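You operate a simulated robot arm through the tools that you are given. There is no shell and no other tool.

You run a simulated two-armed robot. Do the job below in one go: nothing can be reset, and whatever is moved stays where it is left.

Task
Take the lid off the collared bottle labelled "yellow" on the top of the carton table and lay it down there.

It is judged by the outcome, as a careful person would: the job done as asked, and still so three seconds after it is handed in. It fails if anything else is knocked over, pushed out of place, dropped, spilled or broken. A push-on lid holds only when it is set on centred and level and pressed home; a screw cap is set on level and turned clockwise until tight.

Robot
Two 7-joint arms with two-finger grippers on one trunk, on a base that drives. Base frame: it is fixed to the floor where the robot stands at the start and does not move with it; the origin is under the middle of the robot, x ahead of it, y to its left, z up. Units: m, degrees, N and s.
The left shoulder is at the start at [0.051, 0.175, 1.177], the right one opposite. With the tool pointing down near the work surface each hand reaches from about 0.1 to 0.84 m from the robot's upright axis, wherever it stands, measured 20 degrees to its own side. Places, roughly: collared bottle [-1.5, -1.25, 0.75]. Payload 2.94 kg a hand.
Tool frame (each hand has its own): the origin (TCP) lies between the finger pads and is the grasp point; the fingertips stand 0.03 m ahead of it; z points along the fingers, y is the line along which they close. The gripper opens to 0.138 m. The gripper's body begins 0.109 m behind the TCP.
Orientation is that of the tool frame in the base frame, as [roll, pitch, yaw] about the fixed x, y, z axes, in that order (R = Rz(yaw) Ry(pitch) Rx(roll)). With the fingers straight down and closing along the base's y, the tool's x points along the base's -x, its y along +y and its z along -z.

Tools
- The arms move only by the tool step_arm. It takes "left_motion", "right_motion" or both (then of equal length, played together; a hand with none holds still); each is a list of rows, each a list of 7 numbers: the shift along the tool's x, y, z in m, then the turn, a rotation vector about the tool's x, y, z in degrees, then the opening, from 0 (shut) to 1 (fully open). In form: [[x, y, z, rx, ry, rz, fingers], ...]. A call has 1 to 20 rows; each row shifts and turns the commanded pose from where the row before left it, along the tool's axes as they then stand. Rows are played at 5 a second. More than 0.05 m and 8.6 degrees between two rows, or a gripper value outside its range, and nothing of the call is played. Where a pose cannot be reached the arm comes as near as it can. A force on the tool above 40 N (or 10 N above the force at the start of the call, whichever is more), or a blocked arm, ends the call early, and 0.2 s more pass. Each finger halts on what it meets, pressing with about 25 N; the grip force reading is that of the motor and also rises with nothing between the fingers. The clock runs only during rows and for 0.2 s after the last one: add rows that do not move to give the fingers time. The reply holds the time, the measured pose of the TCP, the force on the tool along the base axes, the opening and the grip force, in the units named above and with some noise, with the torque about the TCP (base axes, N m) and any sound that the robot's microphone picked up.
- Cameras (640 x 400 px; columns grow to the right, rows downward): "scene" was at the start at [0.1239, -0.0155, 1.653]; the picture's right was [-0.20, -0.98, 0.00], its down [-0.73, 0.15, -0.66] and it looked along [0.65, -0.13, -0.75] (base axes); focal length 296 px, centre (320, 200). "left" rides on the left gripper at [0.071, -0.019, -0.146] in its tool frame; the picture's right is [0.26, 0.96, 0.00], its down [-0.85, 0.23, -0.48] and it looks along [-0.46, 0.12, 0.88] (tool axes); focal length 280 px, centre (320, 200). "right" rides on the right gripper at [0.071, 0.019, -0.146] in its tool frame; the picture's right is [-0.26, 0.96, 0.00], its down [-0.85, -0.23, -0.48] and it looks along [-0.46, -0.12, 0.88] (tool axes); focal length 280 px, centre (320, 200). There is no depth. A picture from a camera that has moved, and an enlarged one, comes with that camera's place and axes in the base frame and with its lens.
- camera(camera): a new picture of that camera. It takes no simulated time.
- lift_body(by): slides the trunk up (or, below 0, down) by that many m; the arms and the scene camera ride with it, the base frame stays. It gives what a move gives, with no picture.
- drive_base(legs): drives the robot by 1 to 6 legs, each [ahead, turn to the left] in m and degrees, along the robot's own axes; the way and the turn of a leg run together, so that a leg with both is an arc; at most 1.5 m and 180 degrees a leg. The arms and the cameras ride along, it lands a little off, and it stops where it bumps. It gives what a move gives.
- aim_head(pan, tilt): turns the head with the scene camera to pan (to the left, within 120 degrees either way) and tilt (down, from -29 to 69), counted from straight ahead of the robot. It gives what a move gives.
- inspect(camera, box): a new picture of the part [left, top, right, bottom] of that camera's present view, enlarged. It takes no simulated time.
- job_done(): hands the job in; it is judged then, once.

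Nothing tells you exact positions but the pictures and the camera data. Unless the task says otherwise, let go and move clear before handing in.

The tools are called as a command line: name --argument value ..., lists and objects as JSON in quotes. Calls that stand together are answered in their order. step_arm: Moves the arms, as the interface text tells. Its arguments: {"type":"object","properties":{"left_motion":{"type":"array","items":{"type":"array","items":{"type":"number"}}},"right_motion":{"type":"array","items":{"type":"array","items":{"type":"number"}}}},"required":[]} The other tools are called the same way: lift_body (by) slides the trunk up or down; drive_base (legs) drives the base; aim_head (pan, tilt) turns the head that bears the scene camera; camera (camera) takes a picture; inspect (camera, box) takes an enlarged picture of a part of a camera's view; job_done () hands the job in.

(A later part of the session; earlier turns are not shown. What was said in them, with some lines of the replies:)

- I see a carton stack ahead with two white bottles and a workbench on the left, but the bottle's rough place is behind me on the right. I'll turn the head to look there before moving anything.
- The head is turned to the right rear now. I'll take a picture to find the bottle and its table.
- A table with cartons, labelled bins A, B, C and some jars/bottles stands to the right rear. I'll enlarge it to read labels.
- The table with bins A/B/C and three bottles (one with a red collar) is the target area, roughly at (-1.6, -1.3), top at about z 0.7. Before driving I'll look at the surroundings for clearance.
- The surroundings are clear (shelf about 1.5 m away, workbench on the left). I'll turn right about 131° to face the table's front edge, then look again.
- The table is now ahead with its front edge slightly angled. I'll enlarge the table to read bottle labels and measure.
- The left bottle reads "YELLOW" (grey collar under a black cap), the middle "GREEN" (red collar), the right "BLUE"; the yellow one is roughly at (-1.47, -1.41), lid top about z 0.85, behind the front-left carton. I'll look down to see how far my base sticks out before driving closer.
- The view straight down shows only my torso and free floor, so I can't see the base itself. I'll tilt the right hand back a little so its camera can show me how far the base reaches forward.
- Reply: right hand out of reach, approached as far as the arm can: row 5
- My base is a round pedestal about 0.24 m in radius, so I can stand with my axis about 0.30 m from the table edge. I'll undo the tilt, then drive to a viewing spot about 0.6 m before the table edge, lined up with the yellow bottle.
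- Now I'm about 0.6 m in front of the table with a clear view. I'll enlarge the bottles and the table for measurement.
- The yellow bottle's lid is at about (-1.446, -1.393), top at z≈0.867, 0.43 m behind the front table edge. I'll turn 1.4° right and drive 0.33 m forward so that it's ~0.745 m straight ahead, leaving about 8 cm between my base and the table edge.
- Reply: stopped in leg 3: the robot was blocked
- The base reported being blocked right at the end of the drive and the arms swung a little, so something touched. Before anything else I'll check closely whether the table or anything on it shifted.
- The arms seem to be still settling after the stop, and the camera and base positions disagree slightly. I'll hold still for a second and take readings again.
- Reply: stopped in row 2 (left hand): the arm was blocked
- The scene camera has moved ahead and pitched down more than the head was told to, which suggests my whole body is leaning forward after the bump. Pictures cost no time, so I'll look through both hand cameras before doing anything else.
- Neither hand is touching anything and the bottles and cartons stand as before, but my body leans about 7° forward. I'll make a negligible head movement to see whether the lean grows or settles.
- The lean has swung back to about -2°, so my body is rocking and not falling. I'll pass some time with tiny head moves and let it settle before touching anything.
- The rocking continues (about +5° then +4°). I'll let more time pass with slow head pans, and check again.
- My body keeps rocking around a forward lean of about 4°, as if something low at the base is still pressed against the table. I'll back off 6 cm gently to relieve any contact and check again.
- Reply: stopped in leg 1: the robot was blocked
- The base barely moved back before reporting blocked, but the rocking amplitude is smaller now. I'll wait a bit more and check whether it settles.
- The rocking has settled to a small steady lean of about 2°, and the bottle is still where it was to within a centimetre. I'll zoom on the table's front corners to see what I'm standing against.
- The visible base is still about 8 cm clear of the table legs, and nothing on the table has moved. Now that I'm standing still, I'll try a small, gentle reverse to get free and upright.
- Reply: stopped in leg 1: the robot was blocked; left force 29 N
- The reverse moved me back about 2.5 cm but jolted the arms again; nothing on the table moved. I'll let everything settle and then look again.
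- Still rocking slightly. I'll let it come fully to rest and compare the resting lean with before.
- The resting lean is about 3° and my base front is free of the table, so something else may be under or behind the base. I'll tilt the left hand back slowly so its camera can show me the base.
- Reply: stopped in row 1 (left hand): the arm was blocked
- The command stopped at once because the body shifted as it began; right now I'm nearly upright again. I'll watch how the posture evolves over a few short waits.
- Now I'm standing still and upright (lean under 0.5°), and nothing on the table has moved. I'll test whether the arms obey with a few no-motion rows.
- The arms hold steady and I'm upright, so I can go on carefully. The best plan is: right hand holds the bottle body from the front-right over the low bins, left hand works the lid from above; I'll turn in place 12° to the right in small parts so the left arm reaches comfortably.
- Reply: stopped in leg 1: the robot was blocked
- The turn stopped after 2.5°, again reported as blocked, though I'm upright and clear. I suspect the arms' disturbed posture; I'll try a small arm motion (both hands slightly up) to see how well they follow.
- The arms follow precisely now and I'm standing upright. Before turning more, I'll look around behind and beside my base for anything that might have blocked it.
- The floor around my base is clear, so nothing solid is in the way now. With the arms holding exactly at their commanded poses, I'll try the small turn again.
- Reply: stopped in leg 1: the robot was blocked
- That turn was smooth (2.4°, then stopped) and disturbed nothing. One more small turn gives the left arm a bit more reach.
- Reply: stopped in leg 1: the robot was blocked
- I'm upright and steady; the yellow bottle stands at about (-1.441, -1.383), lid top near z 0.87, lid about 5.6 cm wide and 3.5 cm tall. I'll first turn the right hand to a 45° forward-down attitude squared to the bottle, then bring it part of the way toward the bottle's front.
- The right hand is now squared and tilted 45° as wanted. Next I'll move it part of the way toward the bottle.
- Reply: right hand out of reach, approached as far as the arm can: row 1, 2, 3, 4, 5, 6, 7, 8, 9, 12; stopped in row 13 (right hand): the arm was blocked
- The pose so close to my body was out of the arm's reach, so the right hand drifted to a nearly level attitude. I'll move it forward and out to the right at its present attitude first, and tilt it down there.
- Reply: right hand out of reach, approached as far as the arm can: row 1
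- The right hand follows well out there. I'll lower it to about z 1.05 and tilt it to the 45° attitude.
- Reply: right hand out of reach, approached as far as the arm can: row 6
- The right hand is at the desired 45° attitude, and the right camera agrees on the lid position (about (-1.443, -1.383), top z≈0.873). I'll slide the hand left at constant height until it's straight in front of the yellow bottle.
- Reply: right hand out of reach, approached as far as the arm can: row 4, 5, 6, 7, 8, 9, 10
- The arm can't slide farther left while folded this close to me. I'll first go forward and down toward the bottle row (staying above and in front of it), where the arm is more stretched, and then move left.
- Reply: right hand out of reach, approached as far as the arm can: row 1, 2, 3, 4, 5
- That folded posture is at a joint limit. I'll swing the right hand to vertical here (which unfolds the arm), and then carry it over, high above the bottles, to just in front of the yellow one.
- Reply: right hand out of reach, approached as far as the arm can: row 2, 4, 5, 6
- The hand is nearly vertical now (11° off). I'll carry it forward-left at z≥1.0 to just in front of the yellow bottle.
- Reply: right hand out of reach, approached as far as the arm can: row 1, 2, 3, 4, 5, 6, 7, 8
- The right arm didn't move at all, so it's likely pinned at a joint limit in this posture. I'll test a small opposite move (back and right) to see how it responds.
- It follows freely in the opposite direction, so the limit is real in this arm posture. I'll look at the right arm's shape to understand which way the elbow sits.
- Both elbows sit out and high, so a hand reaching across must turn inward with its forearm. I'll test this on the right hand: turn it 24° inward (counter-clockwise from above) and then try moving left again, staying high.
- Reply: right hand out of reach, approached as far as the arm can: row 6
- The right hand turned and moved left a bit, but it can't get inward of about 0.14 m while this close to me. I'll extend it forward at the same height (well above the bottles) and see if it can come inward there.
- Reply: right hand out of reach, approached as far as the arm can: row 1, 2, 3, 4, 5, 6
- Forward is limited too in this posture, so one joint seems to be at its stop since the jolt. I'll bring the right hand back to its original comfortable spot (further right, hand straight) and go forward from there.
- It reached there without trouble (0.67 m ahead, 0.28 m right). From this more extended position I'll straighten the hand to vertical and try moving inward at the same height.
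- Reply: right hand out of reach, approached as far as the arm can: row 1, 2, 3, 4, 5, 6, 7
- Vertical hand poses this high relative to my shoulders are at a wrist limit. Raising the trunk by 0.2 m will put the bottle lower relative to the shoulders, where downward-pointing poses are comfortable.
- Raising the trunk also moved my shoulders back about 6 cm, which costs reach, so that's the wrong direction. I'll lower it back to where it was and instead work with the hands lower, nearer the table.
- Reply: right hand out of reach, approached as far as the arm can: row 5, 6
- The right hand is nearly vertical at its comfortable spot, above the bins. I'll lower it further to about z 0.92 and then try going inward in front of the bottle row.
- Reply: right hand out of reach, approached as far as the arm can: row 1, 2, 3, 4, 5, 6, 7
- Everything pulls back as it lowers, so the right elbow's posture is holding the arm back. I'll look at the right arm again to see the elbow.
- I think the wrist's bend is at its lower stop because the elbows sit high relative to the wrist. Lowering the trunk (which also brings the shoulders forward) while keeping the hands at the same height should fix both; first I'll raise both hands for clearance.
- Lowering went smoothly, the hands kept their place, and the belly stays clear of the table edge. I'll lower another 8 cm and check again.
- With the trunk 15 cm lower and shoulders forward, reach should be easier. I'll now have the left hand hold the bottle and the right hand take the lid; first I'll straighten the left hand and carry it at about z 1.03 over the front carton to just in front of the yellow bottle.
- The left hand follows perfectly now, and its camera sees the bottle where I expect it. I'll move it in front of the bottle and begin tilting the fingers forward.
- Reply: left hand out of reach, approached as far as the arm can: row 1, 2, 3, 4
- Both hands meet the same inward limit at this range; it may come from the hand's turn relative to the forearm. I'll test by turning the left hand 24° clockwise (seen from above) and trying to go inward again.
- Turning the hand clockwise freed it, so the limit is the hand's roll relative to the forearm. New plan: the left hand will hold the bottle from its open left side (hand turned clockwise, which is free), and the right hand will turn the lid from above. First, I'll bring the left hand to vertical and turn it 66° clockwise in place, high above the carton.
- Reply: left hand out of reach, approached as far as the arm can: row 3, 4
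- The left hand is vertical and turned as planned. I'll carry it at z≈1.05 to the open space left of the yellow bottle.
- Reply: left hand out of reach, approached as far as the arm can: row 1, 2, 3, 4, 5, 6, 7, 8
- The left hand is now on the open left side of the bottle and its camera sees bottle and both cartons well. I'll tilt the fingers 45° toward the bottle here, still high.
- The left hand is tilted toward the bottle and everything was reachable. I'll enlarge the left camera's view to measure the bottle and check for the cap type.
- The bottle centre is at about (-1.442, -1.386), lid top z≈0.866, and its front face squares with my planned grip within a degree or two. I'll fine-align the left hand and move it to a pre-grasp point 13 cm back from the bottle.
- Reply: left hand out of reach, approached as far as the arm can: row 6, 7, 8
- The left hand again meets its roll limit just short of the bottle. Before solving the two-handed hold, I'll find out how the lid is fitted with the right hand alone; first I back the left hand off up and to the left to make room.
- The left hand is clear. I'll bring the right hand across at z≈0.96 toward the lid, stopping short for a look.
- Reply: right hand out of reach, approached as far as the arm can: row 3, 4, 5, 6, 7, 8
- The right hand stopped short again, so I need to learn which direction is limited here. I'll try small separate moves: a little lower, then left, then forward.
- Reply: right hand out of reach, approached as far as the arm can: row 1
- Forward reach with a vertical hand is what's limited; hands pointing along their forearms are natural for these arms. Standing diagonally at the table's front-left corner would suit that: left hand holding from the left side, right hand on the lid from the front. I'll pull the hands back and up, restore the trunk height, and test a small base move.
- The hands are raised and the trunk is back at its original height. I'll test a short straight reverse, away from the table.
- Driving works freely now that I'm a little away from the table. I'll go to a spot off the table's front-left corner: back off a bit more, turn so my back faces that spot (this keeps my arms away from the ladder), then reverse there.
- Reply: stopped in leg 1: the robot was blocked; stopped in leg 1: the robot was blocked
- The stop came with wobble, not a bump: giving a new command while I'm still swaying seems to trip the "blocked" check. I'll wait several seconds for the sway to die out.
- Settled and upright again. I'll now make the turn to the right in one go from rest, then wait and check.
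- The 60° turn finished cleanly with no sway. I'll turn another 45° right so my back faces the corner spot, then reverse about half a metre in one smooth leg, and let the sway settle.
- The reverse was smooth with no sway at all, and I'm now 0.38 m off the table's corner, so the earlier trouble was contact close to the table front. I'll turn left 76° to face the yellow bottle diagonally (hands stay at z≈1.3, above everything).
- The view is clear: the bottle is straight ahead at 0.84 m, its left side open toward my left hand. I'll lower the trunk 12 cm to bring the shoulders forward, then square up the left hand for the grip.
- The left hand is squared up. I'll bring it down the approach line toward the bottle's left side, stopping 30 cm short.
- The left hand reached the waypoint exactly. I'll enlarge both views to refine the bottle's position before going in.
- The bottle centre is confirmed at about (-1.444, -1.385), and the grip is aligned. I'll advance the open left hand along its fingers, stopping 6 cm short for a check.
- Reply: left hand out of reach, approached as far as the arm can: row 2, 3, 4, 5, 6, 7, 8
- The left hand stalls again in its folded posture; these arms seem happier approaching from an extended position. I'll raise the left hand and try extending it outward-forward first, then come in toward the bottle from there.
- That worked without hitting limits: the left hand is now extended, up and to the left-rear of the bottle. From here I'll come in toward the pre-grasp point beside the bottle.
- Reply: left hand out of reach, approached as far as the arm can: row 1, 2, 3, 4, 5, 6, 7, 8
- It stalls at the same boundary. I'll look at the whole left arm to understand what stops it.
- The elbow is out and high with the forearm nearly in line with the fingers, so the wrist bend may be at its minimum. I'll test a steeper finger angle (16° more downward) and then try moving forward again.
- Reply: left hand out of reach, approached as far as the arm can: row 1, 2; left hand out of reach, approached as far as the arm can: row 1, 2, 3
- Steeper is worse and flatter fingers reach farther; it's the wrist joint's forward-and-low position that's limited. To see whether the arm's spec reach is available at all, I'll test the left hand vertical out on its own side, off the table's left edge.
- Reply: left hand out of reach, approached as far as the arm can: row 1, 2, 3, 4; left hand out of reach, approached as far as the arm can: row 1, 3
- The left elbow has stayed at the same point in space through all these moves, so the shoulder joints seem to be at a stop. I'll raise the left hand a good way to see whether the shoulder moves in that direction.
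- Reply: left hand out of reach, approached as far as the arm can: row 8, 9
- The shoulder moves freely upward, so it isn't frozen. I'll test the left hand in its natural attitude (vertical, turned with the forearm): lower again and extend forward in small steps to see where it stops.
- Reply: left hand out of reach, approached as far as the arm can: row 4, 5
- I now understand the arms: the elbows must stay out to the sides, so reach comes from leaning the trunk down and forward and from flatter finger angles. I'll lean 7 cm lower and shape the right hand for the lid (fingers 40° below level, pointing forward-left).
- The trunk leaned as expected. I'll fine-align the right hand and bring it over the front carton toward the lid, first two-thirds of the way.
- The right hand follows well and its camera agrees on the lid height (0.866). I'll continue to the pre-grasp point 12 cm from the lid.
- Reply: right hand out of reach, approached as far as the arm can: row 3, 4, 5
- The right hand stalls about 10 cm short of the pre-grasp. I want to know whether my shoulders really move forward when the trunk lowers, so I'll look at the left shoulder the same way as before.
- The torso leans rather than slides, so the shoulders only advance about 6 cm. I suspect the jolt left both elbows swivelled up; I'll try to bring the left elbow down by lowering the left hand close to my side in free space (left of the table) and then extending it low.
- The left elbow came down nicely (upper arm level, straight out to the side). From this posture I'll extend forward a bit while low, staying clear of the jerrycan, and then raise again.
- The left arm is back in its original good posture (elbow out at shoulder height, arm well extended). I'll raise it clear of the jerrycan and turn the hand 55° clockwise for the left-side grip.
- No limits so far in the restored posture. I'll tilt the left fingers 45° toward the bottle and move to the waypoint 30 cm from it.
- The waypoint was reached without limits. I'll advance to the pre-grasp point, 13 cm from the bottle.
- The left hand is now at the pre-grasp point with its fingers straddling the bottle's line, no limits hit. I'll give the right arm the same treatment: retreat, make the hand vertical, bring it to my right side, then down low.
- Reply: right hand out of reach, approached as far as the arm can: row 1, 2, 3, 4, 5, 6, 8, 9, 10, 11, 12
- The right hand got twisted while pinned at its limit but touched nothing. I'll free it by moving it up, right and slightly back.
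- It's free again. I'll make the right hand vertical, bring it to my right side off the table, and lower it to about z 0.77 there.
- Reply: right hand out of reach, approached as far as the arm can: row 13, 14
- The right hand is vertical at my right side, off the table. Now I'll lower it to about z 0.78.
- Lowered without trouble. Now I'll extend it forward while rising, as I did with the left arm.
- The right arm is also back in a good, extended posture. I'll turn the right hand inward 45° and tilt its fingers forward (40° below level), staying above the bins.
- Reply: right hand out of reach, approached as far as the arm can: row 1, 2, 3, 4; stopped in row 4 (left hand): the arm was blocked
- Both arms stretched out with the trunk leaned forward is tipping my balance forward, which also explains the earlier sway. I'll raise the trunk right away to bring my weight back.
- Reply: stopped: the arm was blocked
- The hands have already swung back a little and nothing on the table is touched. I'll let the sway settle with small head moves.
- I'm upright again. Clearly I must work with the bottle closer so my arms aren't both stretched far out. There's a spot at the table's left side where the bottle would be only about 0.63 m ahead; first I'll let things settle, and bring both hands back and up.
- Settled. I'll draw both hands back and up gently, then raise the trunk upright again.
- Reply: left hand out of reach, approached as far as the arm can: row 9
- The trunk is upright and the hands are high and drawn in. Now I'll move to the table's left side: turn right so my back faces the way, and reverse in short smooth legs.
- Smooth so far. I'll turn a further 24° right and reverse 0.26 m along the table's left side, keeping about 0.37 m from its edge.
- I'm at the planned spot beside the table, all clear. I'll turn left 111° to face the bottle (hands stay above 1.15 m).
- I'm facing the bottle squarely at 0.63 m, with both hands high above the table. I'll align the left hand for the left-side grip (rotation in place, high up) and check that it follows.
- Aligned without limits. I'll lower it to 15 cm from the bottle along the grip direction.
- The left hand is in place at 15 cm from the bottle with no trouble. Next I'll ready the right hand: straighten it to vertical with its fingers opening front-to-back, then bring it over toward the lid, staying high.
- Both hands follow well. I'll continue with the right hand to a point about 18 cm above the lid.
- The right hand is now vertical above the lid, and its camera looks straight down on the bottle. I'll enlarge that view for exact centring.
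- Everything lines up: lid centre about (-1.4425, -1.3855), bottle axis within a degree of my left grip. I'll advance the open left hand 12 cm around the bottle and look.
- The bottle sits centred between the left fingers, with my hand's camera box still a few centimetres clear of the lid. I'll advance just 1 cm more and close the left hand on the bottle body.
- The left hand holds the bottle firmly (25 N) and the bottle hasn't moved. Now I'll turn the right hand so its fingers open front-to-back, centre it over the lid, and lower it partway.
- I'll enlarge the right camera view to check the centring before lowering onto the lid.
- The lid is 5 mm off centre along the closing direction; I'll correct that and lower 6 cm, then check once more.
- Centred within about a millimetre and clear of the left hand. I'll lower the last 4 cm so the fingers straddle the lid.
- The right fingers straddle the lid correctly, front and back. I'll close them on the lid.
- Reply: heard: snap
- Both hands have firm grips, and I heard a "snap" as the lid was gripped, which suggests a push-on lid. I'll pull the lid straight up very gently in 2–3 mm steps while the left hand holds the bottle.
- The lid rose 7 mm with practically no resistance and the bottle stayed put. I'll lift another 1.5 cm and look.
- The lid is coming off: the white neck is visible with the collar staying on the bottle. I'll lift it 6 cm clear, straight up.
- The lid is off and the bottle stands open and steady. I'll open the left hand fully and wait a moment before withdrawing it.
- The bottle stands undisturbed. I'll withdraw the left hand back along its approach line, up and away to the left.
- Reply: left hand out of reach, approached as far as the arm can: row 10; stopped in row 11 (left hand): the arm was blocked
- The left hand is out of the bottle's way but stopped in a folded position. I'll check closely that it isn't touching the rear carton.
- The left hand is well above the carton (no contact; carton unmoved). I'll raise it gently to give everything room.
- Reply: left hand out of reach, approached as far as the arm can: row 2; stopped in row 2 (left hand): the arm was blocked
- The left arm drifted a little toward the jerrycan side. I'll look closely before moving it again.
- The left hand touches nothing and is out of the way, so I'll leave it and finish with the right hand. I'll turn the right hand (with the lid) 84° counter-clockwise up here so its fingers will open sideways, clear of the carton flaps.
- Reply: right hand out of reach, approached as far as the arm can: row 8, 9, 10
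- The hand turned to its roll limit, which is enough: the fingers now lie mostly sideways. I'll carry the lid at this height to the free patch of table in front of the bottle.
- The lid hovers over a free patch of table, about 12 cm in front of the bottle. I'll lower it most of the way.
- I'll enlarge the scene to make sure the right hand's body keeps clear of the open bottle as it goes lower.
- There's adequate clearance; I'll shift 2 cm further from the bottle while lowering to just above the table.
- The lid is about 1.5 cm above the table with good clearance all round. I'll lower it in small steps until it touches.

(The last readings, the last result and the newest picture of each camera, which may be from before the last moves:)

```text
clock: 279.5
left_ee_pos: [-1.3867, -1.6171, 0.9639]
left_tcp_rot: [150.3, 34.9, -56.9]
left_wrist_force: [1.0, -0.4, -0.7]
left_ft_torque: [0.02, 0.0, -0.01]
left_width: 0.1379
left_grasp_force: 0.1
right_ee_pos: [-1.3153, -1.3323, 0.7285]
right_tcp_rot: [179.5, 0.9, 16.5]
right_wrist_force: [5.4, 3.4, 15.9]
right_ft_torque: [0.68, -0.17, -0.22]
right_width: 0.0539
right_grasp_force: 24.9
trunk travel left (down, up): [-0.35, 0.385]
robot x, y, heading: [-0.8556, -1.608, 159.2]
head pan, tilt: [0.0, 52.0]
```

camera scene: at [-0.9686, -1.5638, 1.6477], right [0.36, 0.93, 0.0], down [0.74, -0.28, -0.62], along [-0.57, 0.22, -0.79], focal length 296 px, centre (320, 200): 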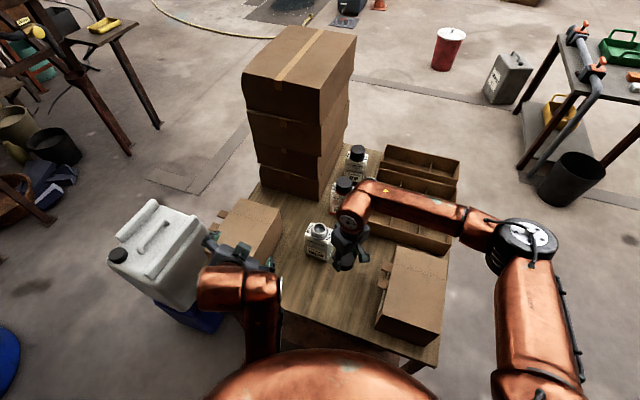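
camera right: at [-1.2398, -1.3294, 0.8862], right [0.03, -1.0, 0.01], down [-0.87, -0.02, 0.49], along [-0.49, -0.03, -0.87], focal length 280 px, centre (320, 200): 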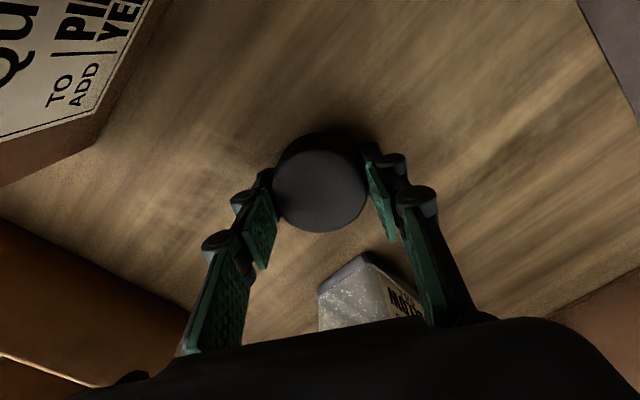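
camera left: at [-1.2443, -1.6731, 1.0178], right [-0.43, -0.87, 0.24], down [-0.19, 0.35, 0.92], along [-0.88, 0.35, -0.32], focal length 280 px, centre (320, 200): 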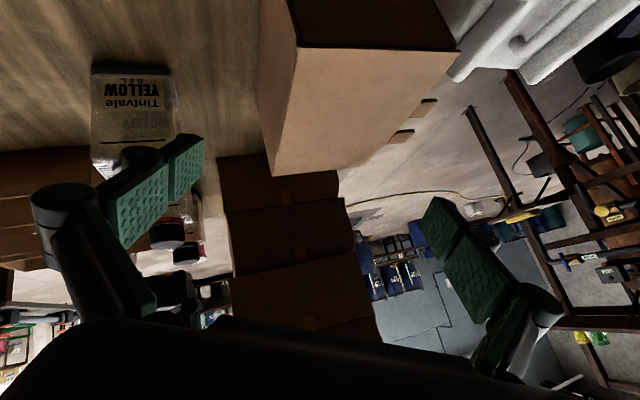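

The lid has touched the table (16 N upward). I'll ease off 1.5 mm and then open the fingers slowly.

step_arm --right_motion '[[0, 0, -0.001, 0, 0, 0, 0.2], [0, 0, -0.001, 0, 0, 0, 0.2], [0, 0, 0, 0, 0, 0, 0.2]]'

step_arm --right_motion '[[0, 0, 0, 0, 0, 0, 0.41], [0, 0, 0, 0, 0, 0, 0.45], [0, 0, 0, 0, 0, 0, 0.5], [0, 0, 0, 0, 0, 0, 0.6], [0, 0, 0, 0, 0, 0, 0.7], [0, 0, 0, 0, 0, 0, 0.7]]'

camera --camera "right"

```text
clock: 280.3
left_ee_pos: [-1.3883, -1.6155, 0.9627]
left_tcp_rot: [150.5, 34.8, -56.8]
left_wrist_force: [0.5, -0.8, -0.6]
left_ft_torque: [0.0, 0.01, 0.01]
left_width: 0.1379
left_grasp_force: 0.1
right_ee_pos: [-1.316, -1.3345, 0.7292]
right_tcp_rot: [179.4, 0.9, 16.8]
right_wrist_force: [2.6, 3.8, 9.2]
right_ft_torque: [0.44, -0.09, -0.05]
right_width: 0.0539
right_grasp_force: 24.8
trunk travel left (down, up): [-0.35, 0.385]
robot x, y, heading: [-0.852, -1.6073, 159.1]
head pan, tilt: [0.0, 52.0]
```

```text
clock: 281.7
left_ee_pos: [-1.3878, -1.6167, 0.9632]
left_tcp_rot: [150.5, 34.7, -56.7]
left_wrist_force: [-0.1, 0.1, -0.1]
left_ft_torque: [-0.01, 0.06, 0.01]
left_width: 0.1379
left_grasp_force: 0.0
right_ee_pos: [-1.3159, -1.3336, 0.7301]
right_tcp_rot: [179.3, 0.9, 16.7]
right_wrist_force: [-0.4, -0.6, -0.8]
right_ft_torque: [0.02, -0.02, 0.03]
right_width: 0.0968
right_grasp_force: 0.1
trunk travel left (down, up): [-0.35, 0.385]
robot x, y, heading: [-0.8513, -1.6047, 159.4]
head pan, tilt: [0.0, 52.0]
```

```text
taken
camera right: at [-1.2403, -1.3297, 0.8753], right [0.03, -1.0, 0.01], down [-0.87, -0.02, 0.49], along [-0.49, -0.03, -0.87], focal length 280 px, centre (320, 200)
```

right: 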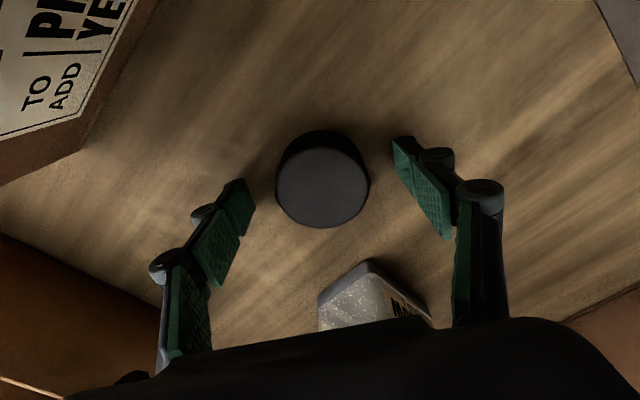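

The lid lies on the table, released and still. I'll raise the right hand straight up, clear of the lid and bottle.

step_arm --right_motion '[[0, 0, -0.005, 0, 0, 0, 0.7], [0, 0, -0.015, 0, 0, 0, 0.7], [0, 0, -0.03, 0, 0, 0, 0.7], [0, 0, -0.03, 0, 0, 0, 0.7], [0, 0, -0.03, 0, 0, 0, 0.7], [0, 0, -0.03, 0, 0, 0, 0.7], [0, 0, -0.03, 0, 0, 0, 0.7], [0, 0, -0.03, 0, 0, 0, 0.7], [0, 0, -0.03, 0, 0, 0, 0.7], [0, 0, -0.03, 0, 0, 0, 0.7], [0, 0, 0, 0, 0, 0, 0.7]]'

camera --camera "scene"

camera --camera "right"

```text
clock: 284.1
left_ee_pos: [-1.3886, -1.616, 0.963]
left_tcp_rot: [150.5, 34.7, -56.7]
left_wrist_force: [0.4, 0.0, 0.8]
left_ft_torque: [0.02, -0.01, 0.01]
left_width: 0.1379
left_grasp_force: 0.1
right_ee_pos: [-1.3139, -1.3294, 0.9886]
right_tcp_rot: [179.3, 0.8, 16.7]
right_wrist_force: [0.2, 0.0, -0.5]
right_ft_torque: [0.01, 0.02, 0.01]
right_width: 0.0965
right_grasp_force: 0.1
trunk travel left (down, up): [-0.35, 0.385]
robot x, y, heading: [-0.8529, -1.607, 159.4]
head pan, tilt: [0.0, 52.0]
```

```text
taken
camera scene: at [-0.9689, -1.5632, 1.6476], right [0.36, 0.93, 0.0], down [0.74, -0.28, -0.62], along [-0.57, 0.22, -0.79], focal length 296 px, centre (320, 200)
```

scene: 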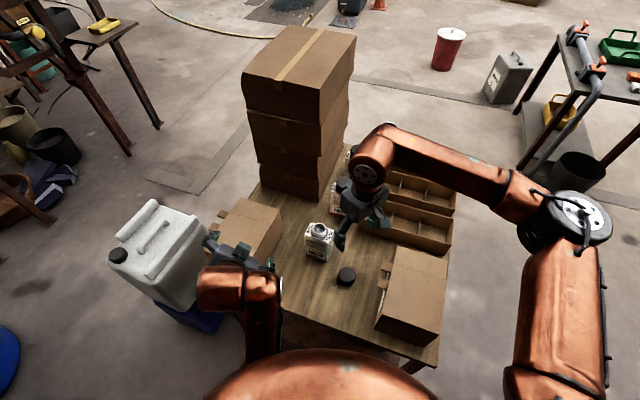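

```text
taken
camera right: at [-1.2387, -1.3256, 1.1351], right [0.03, -1.0, 0.02], down [-0.87, -0.02, 0.49], along [-0.48, -0.03, -0.87], focal length 280 px, centre (320, 200)
```

right: 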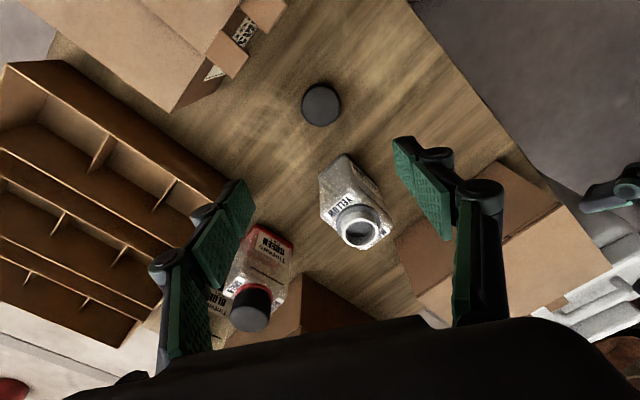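

The lid lies flat on the table in front of the open, upright bottle. I'll take the right hand further up and off to the side.

step_arm --right_motion '[[0, 0, -0.025, 0, 0, 0, 0.7], [0, 0, -0.025, 0, 0, 0, 0.7], [0, 0, -0.025, 0, 0, 0, 0.7], [0.02, -0.02, -0.015, 0, 0, 0, 0.7], [0.02, -0.02, 0, 0, 0, 0, 0.7], [0.02, -0.02, 0, 0, 0, 0, 0.7], [0.02, -0.02, 0, 0, 0, 0, 0.7], [0, 0, 0, 0, 0, 0, 0.7]]'

camera --camera "scene"

inspect --camera "scene" --box '[190, 190, 390, 320]'

camera --camera "left"

```text
clock: 285.9
left_ee_pos: [-1.3883, -1.6176, 0.9632]
left_tcp_rot: [150.6, 34.7, -56.7]
left_wrist_force: [0.1, -1.4, 0.4]
left_ft_torque: [0.01, 0.01, -0.03]
left_width: 0.1379
left_grasp_force: 0.1
right_ee_pos: [-1.2597, -1.2278, 1.0752]
right_tcp_rot: [179.4, 0.7, 16.8]
right_wrist_force: [-0.7, -0.6, -0.3]
right_ft_torque: [0.0, -0.02, -0.01]
right_width: 0.0965
right_grasp_force: 0.1
trunk travel left (down, up): [-0.35, 0.385]
robot x, y, heading: [-0.8547, -1.6085, 159.3]
head pan, tilt: [0.0, 52.0]
```

```text
taken
camera scene: at [-0.9691, -1.564, 1.6476], right [0.36, 0.93, 0.0], down [0.74, -0.28, -0.62], along [-0.57, 0.22, -0.79], focal length 296 px, centre (320, 200)
```

scene: 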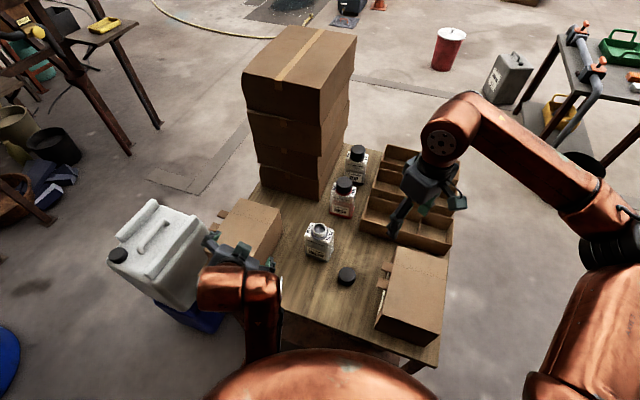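

```text
3.08 times, centred on (290, 255) of scene
camera zoom: at [-0.9691, -1.564, 1.6476], right [0.36, 0.93, 0.0], down [0.74, -0.28, -0.62], along [-0.57, 0.22, -0.79], focal length 909 px, centre (412, 31)
```

zoom: 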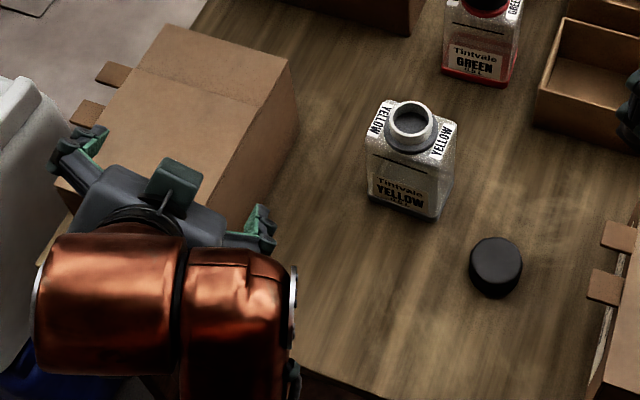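

```text
taken
camera left: at [-1.2444, -1.6739, 1.0173], right [-0.43, -0.87, 0.24], down [-0.19, 0.35, 0.92], along [-0.88, 0.35, -0.32], focal length 280 px, centre (320, 200)
```

left: 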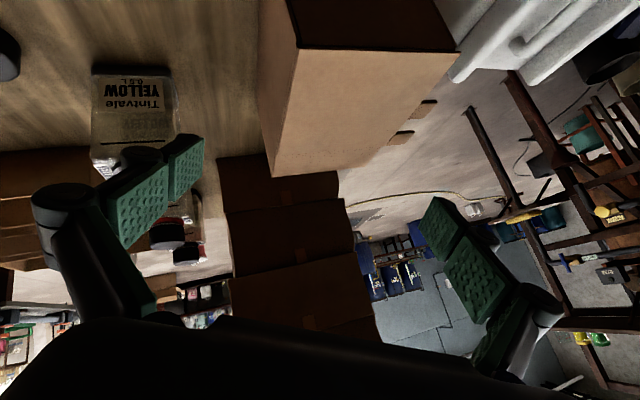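

The yellow bottle's lid is off and lying flat on the carton table, in front of the open, upright bottle. The other bottles, bins, cartons and jerrycan look to be in their places, and both hands are empty and touching nothing. One last look shows everything at rest, so I'll hand the job in.

aim_head --pan 0 --tilt 50

camera --camera "scene"

job_done

```text
clock: 286.5
left_ee_pos: [-1.3887, -1.6173, 0.9619]
left_tcp_rot: [150.4, 34.7, -56.7]
left_wrist_force: [0.5, -0.5, -0.1]
left_ft_torque: [-0.01, 0.01, 0.02]
left_width: 0.1379
left_grasp_force: 0.1
right_ee_pos: [-1.2591, -1.2275, 1.0761]
right_tcp_rot: [179.3, 0.9, 16.7]
right_wrist_force: [0.7, -0.7, 0.1]
right_ft_torque: [0.0, -0.01, -0.01]
right_width: 0.0965
right_grasp_force: 0.0
trunk travel left (down, up): [-0.35, 0.385]
robot x, y, heading: [-0.8546, -1.6063, 159.0]
head pan, tilt: [0.0, 50.0]
```

```text
taken
camera scene: at [-0.9702, -1.5626, 1.6503], right [0.36, 0.93, 0.0], down [0.72, -0.27, -0.64], along [-0.6, 0.23, -0.77], focal length 296 px, centre (320, 200)
```

scene: 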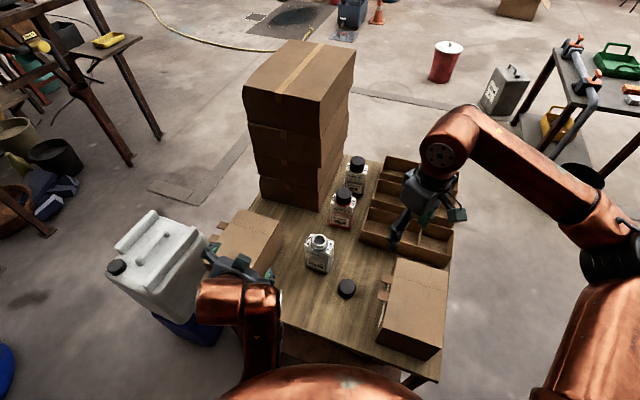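

```text
The job is handed in.
```

The lid is off the bottle labelled "yellow" and lies flat on the carton table, about 14 cm from the bottle. The bottle is open, upright and where it stood before. I have handed the job in and don't have the result of the judging.

- **Lid:** it is a push-on lid. I heard a snap as the right hand gripped it. It then lifted straight off with almost no force while the left hand held the bottle.
- **Bump at the table front:** my first approach ended in a bump, and I swayed on the base several times after that. I saw nothing on the table fall or shift in the pictures. I moved to the table's left side before touching the bottle.
- **Hands at the end:** both are open and touching nothing. The left one stopped in a folded position about 10 cm above the rear carton. I left it there because moving it risked touching the carton or the jerrycan.
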